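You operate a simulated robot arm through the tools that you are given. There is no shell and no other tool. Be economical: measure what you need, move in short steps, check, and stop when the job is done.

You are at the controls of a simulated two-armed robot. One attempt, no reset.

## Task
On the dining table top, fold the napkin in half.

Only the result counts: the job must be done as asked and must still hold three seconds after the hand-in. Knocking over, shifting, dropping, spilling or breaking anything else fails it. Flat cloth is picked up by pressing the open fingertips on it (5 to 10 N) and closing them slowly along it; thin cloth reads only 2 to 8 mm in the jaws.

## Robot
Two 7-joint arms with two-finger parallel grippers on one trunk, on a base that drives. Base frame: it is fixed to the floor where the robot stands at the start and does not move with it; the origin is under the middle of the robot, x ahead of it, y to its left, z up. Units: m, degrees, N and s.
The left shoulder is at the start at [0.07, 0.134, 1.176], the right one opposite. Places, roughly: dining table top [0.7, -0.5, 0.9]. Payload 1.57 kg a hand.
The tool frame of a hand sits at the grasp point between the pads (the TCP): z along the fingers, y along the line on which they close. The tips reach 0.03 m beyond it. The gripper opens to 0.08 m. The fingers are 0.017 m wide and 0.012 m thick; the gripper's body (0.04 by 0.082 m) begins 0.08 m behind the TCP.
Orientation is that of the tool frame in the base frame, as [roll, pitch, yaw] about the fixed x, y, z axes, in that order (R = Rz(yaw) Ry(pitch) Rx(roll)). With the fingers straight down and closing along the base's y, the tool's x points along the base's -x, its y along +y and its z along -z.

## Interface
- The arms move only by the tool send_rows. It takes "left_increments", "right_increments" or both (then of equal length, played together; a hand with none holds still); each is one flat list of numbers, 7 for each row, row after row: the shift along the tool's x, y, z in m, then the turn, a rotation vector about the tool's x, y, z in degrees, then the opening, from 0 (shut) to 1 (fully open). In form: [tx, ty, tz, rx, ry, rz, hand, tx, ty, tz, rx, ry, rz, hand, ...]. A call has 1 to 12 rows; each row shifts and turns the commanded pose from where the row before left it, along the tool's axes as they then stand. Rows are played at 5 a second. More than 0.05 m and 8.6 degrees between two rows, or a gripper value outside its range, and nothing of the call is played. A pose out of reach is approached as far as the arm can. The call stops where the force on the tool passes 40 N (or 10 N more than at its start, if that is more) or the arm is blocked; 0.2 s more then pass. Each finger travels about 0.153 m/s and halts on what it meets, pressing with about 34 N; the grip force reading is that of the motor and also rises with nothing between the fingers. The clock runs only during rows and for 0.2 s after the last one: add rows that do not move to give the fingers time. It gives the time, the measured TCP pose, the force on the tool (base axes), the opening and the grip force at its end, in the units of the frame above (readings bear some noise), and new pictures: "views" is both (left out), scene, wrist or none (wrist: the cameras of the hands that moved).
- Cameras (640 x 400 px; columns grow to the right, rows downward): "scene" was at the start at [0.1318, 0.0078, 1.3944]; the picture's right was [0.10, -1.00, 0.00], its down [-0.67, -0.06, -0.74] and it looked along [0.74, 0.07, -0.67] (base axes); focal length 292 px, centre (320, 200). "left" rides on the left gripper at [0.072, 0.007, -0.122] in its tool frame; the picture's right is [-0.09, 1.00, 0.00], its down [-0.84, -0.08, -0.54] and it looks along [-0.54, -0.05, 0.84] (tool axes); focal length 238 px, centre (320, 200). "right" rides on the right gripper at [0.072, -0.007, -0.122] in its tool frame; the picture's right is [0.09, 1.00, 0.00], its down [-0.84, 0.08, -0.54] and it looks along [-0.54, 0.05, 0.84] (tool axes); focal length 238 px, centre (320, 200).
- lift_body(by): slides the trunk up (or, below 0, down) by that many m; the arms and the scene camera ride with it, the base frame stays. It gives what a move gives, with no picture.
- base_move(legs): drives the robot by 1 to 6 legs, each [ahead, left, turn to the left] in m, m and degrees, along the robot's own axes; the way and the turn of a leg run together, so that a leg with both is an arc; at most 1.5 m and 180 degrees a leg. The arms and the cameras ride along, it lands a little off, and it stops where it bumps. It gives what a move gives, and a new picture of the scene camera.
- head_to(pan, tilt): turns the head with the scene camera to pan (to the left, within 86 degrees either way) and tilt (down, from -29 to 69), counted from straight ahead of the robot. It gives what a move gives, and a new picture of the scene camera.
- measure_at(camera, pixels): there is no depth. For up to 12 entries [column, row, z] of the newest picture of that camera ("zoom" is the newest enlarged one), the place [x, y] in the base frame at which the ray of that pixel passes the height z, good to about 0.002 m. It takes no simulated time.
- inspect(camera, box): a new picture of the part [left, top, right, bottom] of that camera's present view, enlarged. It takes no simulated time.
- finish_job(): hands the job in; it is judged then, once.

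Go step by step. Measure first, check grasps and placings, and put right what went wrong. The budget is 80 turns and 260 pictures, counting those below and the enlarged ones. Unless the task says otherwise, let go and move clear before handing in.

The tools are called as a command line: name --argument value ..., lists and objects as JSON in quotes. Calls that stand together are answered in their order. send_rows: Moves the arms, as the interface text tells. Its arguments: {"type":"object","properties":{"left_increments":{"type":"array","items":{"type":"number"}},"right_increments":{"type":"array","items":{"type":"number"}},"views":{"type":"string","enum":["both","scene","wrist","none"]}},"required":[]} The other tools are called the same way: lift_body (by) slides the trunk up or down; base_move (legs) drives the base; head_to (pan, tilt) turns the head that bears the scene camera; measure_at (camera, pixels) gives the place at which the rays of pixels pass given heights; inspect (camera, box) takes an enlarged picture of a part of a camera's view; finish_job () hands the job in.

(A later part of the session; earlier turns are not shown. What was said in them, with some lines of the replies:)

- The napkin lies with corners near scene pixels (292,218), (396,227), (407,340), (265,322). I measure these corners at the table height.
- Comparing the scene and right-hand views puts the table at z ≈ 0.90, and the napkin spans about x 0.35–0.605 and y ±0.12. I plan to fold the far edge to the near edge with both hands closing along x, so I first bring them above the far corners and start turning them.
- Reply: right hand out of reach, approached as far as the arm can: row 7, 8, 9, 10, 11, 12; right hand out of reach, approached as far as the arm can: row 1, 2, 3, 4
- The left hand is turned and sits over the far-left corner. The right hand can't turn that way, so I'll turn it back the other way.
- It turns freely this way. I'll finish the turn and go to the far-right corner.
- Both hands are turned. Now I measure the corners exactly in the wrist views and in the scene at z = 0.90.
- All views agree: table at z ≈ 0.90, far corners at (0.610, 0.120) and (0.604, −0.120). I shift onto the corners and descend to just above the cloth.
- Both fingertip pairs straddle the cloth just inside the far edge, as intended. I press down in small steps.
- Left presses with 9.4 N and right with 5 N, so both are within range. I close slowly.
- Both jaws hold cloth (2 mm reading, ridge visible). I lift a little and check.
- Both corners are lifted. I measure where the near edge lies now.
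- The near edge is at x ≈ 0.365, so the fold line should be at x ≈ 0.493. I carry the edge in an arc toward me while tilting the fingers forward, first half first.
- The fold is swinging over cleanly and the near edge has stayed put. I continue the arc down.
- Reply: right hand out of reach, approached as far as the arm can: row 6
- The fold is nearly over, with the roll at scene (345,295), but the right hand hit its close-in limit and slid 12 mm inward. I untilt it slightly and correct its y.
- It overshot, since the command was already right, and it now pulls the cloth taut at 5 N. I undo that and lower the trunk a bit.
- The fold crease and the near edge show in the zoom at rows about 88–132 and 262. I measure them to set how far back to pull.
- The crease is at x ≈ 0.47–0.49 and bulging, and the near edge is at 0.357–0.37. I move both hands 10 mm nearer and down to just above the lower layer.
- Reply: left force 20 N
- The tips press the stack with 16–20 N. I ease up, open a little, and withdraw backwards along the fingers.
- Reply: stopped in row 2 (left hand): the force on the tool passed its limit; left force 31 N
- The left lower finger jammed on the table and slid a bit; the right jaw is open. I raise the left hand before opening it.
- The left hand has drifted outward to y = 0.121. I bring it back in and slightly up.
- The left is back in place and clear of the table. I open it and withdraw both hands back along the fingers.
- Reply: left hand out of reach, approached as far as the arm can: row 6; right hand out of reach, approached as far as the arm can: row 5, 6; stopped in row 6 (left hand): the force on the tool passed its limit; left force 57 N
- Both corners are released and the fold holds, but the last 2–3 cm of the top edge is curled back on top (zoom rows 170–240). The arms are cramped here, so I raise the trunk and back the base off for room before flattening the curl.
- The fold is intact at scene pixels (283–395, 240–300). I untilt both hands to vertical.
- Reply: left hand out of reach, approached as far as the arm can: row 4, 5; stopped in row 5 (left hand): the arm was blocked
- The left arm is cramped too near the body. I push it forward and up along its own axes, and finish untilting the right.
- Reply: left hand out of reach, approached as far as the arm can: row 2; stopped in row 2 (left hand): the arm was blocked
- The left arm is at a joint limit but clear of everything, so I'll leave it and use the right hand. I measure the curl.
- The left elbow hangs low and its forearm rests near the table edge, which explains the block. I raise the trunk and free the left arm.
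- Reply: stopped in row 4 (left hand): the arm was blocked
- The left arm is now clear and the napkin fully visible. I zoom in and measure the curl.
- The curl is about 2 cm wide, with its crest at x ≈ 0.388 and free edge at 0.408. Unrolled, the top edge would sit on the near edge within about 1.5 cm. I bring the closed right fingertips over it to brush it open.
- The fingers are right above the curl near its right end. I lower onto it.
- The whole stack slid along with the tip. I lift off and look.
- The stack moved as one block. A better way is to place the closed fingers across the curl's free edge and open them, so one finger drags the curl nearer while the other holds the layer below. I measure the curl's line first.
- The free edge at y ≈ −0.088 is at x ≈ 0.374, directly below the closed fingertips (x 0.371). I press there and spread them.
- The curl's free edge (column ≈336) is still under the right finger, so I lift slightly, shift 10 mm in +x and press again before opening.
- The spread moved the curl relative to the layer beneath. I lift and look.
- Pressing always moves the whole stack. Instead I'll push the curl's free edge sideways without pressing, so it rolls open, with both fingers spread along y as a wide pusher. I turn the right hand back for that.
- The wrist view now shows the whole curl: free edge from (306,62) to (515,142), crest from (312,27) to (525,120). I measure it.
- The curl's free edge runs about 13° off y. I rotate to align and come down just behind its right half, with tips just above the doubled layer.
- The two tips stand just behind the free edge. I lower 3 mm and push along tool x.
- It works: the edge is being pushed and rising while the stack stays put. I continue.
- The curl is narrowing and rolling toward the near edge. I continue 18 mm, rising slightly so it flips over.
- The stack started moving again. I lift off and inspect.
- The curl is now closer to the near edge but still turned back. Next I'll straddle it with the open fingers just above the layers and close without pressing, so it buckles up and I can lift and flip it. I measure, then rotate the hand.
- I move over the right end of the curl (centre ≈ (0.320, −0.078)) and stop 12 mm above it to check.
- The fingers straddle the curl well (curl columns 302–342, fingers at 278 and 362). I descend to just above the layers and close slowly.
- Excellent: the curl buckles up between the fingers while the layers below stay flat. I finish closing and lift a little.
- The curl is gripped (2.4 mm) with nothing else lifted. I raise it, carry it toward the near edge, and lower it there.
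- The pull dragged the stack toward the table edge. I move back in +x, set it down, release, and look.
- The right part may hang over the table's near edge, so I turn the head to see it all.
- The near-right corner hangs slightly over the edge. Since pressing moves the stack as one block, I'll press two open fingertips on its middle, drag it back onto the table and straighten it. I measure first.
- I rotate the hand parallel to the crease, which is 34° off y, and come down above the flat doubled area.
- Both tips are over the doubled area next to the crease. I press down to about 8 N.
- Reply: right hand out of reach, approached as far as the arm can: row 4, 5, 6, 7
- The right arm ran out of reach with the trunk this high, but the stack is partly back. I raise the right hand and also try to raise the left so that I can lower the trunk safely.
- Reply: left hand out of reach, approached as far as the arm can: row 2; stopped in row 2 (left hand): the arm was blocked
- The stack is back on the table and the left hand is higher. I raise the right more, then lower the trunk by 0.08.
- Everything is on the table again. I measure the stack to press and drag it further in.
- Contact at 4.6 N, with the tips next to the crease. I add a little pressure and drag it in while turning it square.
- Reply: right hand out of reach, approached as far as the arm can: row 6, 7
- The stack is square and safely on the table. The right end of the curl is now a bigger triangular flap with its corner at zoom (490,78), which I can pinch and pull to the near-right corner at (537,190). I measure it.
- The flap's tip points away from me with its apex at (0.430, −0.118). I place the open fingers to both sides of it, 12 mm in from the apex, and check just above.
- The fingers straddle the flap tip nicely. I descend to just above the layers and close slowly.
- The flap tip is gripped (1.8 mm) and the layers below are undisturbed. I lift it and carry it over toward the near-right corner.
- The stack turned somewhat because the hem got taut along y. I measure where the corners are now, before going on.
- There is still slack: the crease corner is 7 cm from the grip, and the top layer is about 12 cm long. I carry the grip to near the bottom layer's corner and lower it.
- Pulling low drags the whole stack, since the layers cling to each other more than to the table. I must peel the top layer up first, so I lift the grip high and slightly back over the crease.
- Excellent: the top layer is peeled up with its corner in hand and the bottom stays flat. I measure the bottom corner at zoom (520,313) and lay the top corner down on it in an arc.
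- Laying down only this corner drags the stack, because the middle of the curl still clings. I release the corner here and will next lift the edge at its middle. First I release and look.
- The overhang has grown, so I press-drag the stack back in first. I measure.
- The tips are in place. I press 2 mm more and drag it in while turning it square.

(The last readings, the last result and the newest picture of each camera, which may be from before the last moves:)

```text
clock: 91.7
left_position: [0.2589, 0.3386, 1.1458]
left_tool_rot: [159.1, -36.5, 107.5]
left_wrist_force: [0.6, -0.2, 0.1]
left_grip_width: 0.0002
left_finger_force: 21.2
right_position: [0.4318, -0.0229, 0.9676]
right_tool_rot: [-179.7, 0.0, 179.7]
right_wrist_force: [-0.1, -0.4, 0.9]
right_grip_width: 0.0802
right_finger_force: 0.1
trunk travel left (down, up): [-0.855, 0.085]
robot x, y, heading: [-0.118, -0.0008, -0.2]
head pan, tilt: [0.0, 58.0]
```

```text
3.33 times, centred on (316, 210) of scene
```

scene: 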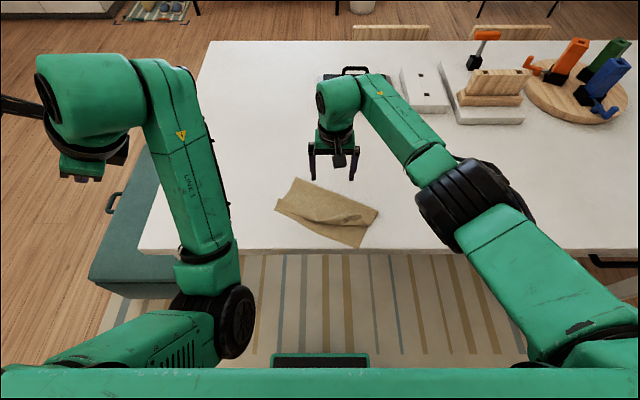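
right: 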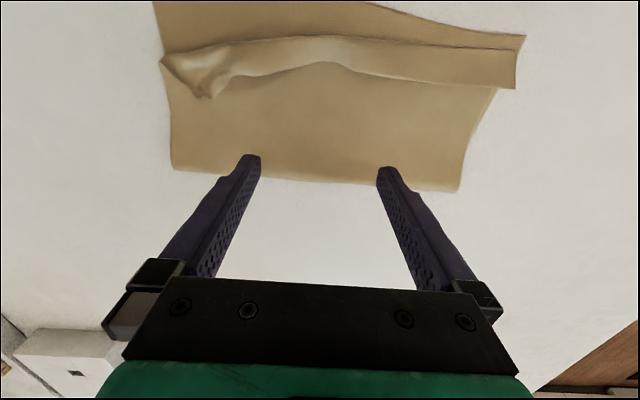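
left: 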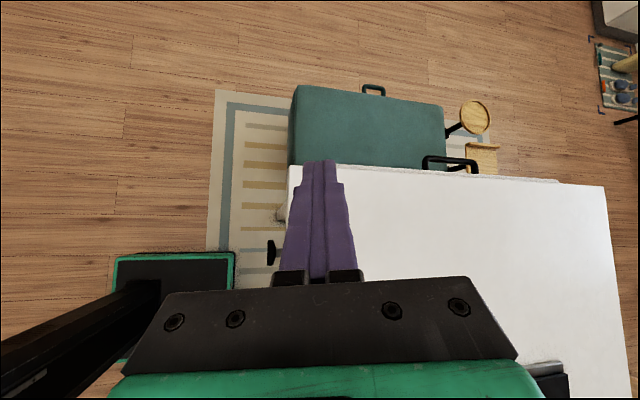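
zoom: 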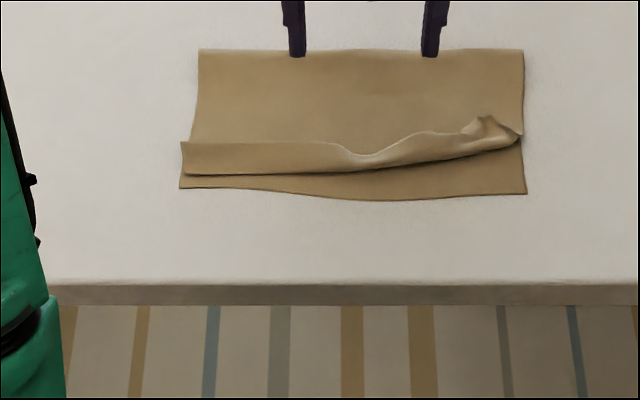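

The stack is square and on the table again. Now I'll pinch only the curl's free edge at its middle with fingers closing along x, so I measure there and turn the hand.

measure_at --camera "zoom" --pixels '[[182, 142, 0.906], [184, 175, 0.904], [300, 142, 0.906], [300, 174, 0.904], [345, 150, 0.906], [345, 172, 0.904], [400, 142, 0.906], [400, 168, 0.904], [182, 188, 0.9], [360, 198, 0.9], [526, 193, 0.9], [350, 52, 0.904]]'

send_rows --right_increments '[0.005, 0, 0, 0, 0, 8.2, 0.3, 0.005, 0, 0, 0, 0, 8.2, 0.3, 0, 0, 0, 0, 0, 8.2, 0.3, 0, 0, 0, 0, 0, 8.2, 0.3, 0, 0, 0, 0, 0, 8.2, 0.3, 0, 0, 0, 0, 0, 8.2, 0.3, 0, 0, 0, 0, 0, 8.2, 0.3, 0, 0, 0, 0, 0, 8.2, 0.3, 0, 0, 0, 0, 0, 8.2, 0.3, 0, 0, 0, 0, 0, 8.2, 0.3, 0, 0, 0, 0, 0, 7.7, 0.3, 0, 0, 0, 0, 0, 0, 0.3]' --views "wrist"

```text
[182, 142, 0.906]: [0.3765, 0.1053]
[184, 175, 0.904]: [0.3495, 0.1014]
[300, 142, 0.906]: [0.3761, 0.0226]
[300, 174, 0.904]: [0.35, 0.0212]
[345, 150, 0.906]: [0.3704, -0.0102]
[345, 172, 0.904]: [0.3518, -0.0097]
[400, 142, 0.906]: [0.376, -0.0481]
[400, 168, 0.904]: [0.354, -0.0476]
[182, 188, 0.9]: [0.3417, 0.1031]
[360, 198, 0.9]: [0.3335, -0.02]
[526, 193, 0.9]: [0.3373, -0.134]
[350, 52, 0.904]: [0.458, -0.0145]
```

```text
clock: 94.3
left_position: [0.2577, 0.3381, 1.147]
left_tool_rot: [159.1, -36.4, 107.4]
left_wrist_force: [0.0, -0.4, -0.8]
left_grip_width: 0.0001
left_finger_force: 21.4
right_position: [0.4213, -0.0214, 0.9706]
right_tool_rot: [179.9, 0.2, 89.8]
right_wrist_force: [0.1, 0.2, -0.3]
right_grip_width: 0.0242
right_finger_force: 0.0
trunk travel left (down, up): [-0.855, 0.085]
robot x, y, heading: [-0.1202, 0.0029, -0.2]
head pan, tilt: [0.0, 58.0]
5 turns are left
```

right: 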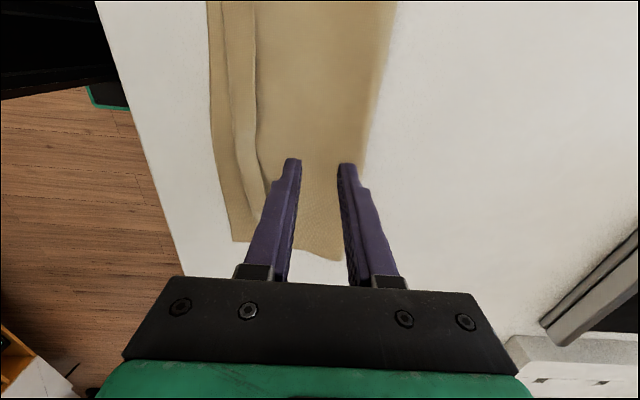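

Only 5 turns are left, so I combine steps. I move over the curl's free edge at its middle (x ≈ 0.370, y ≈ −0.012), pinch it lightly and lift a little, then check.

send_rows --right_increments '[0.0045, -0.0265, 0.008, 0, 0, 0, 0.22, 0.0045, -0.0265, 0.008, 0, 0, 0, 0.22, 0, 0, 0.0152, 0, 0, 0, 0.22, 0, 0, 0.0064, 0, 0, 0, 0.22, 0, 0, 0, 0, 0, 0, 0.16, 0, 0, 0, 0, 0, 0, 0.11, 0, 0, 0, 0, 0, 0, 0.05, 0, 0, 0, 0, 0, 0, 0, 0, 0, 0, 0, 0, 0, 0, 0, 0.003, -0.02, 0, 0, 0, 0, 0, 0.004, -0.025, 0, 0, 0, 0, 0, 0, 0, 0, 0, 0, 0]' --views "both"

```text
clock: 96.9
left_position: [0.2572, 0.3373, 1.1456]
left_tool_rot: [159.0, -36.4, 107.4]
left_wrist_force: [-0.6, -0.3, -0.1]
left_grip_width: 0.0
left_finger_force: 21.3
right_position: [0.3754, -0.0119, 0.9768]
right_tool_rot: [180.0, 0.2, 90.0]
right_wrist_force: [-0.6, 0.1, 0.5]
right_grip_width: 0.0016
right_finger_force: 23.2
trunk travel left (down, up): [-0.855, 0.085]
robot x, y, heading: [-0.1193, 0.0002, 0.1]
head pan, tilt: [0.0, 58.0]
4 turns are left
```

scene: 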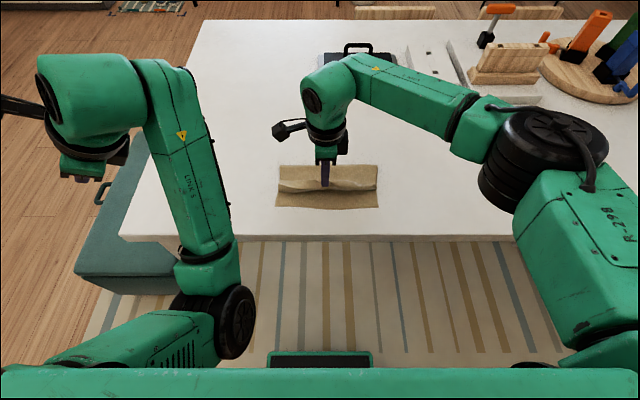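
right: 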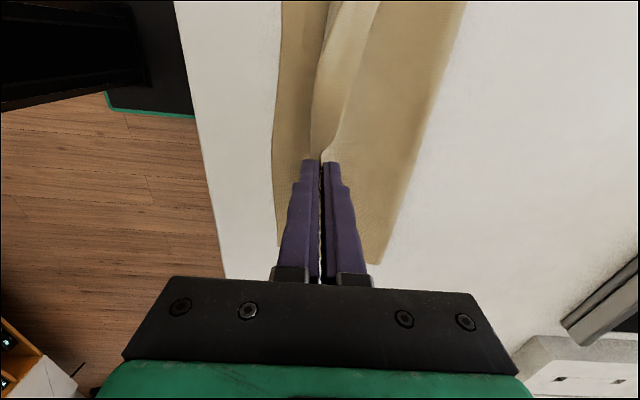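

The free edge is gripped at its middle (1.6 mm) and the stack has stayed put. I lift it high to peel the top layer, lay it over onto the near edge, and release.

send_rows --right_increments '[0, 0.008, -0.02, 0, 0, 0, 0, 0, 0.002, -0.015, 0, 0, 0, 0, 0, -0.012, -0.004, 0, 0, 0, 0, 0, -0.012, 0.008, 0, 0, 0, 0, 0, -0.01, 0.016, 0, 0, 0, 0, 0, -0.007, 0.018, 0, 0, 0, 0, 0, -0.005, 0.02, 0, 0, 0, 0, 0, -0.002, 0.014, 0, 0, 0, 0, 0, 0, 0, 0, 0, 0, 0.08, 0, 0, 0, 0, 0, 0, 0.25, 0, 0, 0, 0, 0, 0, 0.3, 0, 0, -0.045, 0, 0, 0, 0.3]' --views "both"

```text
clock: 99.5
left_position: [0.2566, 0.339, 1.1462]
left_tool_rot: [159.0, -36.5, 107.4]
left_wrist_force: [-0.4, 0.6, 0.0]
left_grip_width: 0.0002
left_finger_force: 20.9
right_position: [0.3378, -0.0122, 0.9864]
right_tool_rot: [179.9, 0.2, 90.0]
right_wrist_force: [0.3, -0.1, 0.6]
right_grip_width: 0.0244
right_finger_force: 0.0
trunk travel left (down, up): [-0.855, 0.085]
robot x, y, heading: [-0.1198, -0.0001, -0.1]
head pan, tilt: [0.0, 58.0]
3 turns are left
```

scene: 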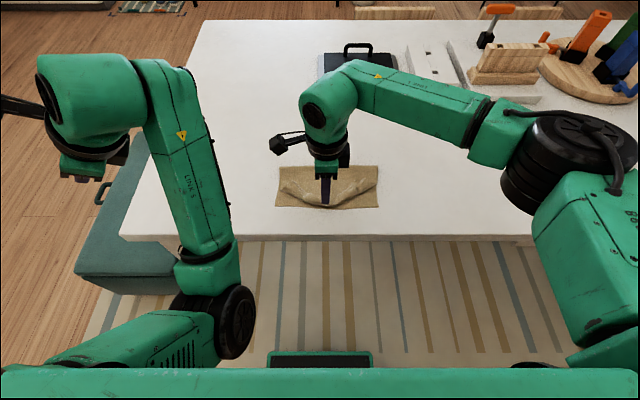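
right: 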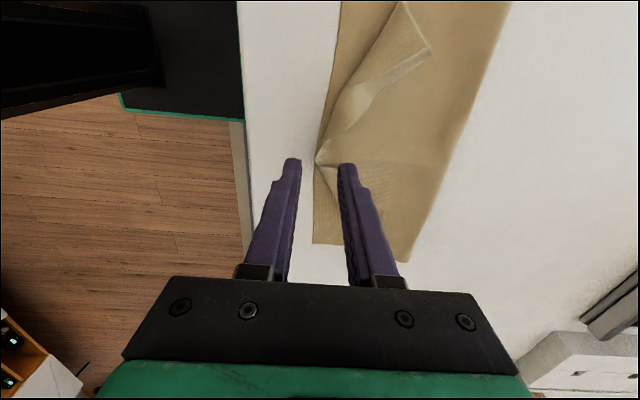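

The middle of the edge now lies on the near edge and the stack has not moved. From the wrist image (flap tip at pixel (430,48)), I compute the left flap's tip at ≈ (0.41, 0.067), so I pinch it the same way, peel it up and lay it on the near-left corner.

send_rows --right_increments '[0.0263, 0.022, 0.003, 0, 0, 0, 0.28, 0.0263, 0.022, 0.01, 0, 0, 0, 0.28, 0.0264, 0.022, 0.02, 0, 0, 0, 0.28, 0, 0, 0.0203, 0, 0, 0, 0.28, 0, 0, 0, 0, 0, 0, 0.14, 0, 0, 0, 0, 0, 0, 0.05, 0, 0, 0, 0, 0, 0, 0, 0, 0, -0.045, 0, 0, 0, 0, 0.008, -0.018, -0.02, 0, 0, 0, 0, 0.01, -0.02, 0.02, 0, 0, 0, 0, 0.01, -0.018, 0.036, 0, 0, 0, 0, 0, 0, 0, 0, 0, 0, 0.25]' --views "both"

```text
clock: 102.1
left_position: [0.2556, 0.3385, 1.1453]
left_tool_rot: [159.0, -36.4, 107.5]
left_wrist_force: [0.7, 0.0, -0.7]
left_grip_width: 0.0
left_finger_force: 21.5
right_position: [0.3425, 0.0971, 0.9464]
right_tool_rot: [180.0, 0.1, 89.9]
right_wrist_force: [-0.5, -0.2, -0.1]
right_grip_width: 0.0203
right_finger_force: 0.0
right hand out of reach, approached as far as the arm can: row 3, 4
trunk travel left (down, up): [-0.855, 0.085]
robot x, y, heading: [-0.1186, -0.0026, 0.1]
head pan, tilt: [0.0, 58.0]
2 turns are left
```

scene: 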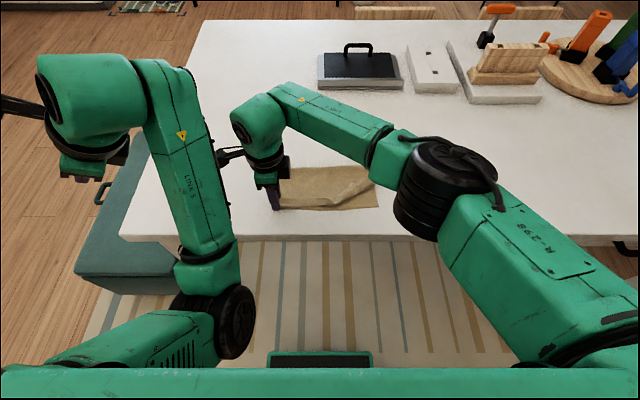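
right: 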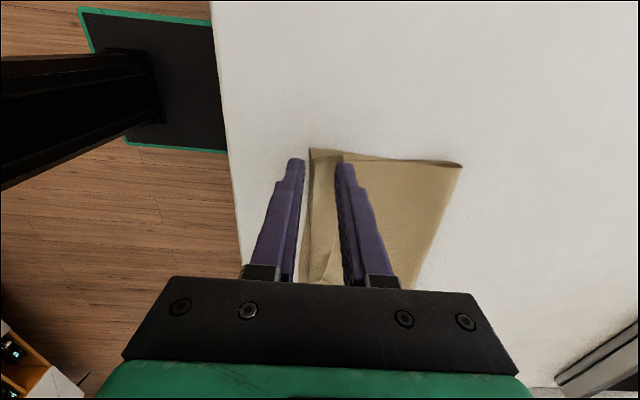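

The left corner now lies on the near-left corner. With one move left before handing in, I do the same for the right flap (tip seen at scene ≈ (367,181), i.e. ≈ (0.407, −0.115)): pinch, peel, lay on the near-right corner, release and rise clear.

send_rows --right_increments '[-0.0422, 0.0115, -0.02, 0, 0, 0, 0.35, -0.0422, 0.0115, 0, 0, 0, 0, 0.35, -0.0422, 0.0115, 0, 0, 0, 0, 0.35, -0.0422, 0.0115, 0, 0, 0, 0, 0.35, -0.0422, 0.0115, 0.02, 0, 0, 0, 0.35, 0, 0, 0.0134, 0, 0, 0, 0.35, 0, 0, 0, 0, 0, 0, 0.12, 0, 0, 0, 0, 0, 0, 0, 0, 0, -0.045, 0, 0, 0, 0, -0.005, -0.028, -0.01, 0, 0, 0, 0, -0.006, -0.027, 0.041, 0, 0, 0, 0, 0, 0, -0.045, 0, 0, 0, 0.5]' --views "both"

```text
clock: 104.7
left_position: [0.2566, 0.3395, 1.1461]
left_tool_rot: [159.0, -36.4, 107.4]
left_wrist_force: [0.1, 0.2, 0.2]
left_grip_width: 0.0
left_finger_force: 21.4
right_position: [0.3447, -0.1253, 0.9946]
right_tool_rot: [179.9, 0.3, 89.9]
right_wrist_force: [-0.4, 0.0, -0.4]
right_grip_width: 0.0401
right_finger_force: 0.1
trunk travel left (down, up): [-0.855, 0.085]
robot x, y, heading: [-0.1186, 0.0033, -0.0]
head pan, tilt: [0.0, 58.0]
1 turns are left
```

scene: 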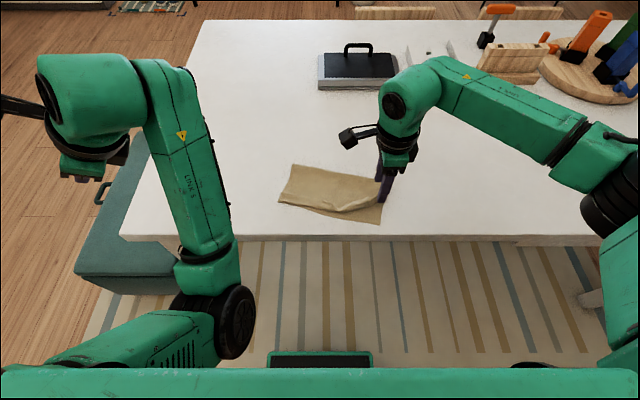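
right: 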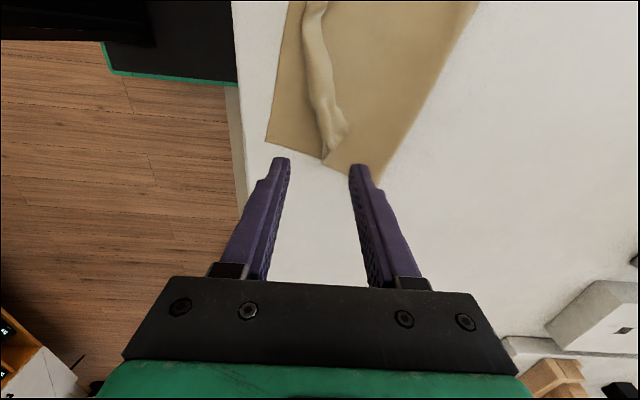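

The napkin lies doubled over on the table with its left and middle edges aligned. Part of the right end is still turned back a few centimetres, at wrist pixels (300–345, 0–160). Both hands have let go and are clear, and this is my last turn, so I hand in.

finish_job

```text
The job is handed in.
```

I handed in the napkin folded in half on the table, but the fold is not clean. The far edge is brought over to the near edge and lines up on the left and in the middle. At the right end the top layer's edge is still turned back by a few centimetres.

I used the last turn to hand in, so I could not straighten that corner. I saw nothing else on the table moved or knocked over, and both hands had let go and were clear.
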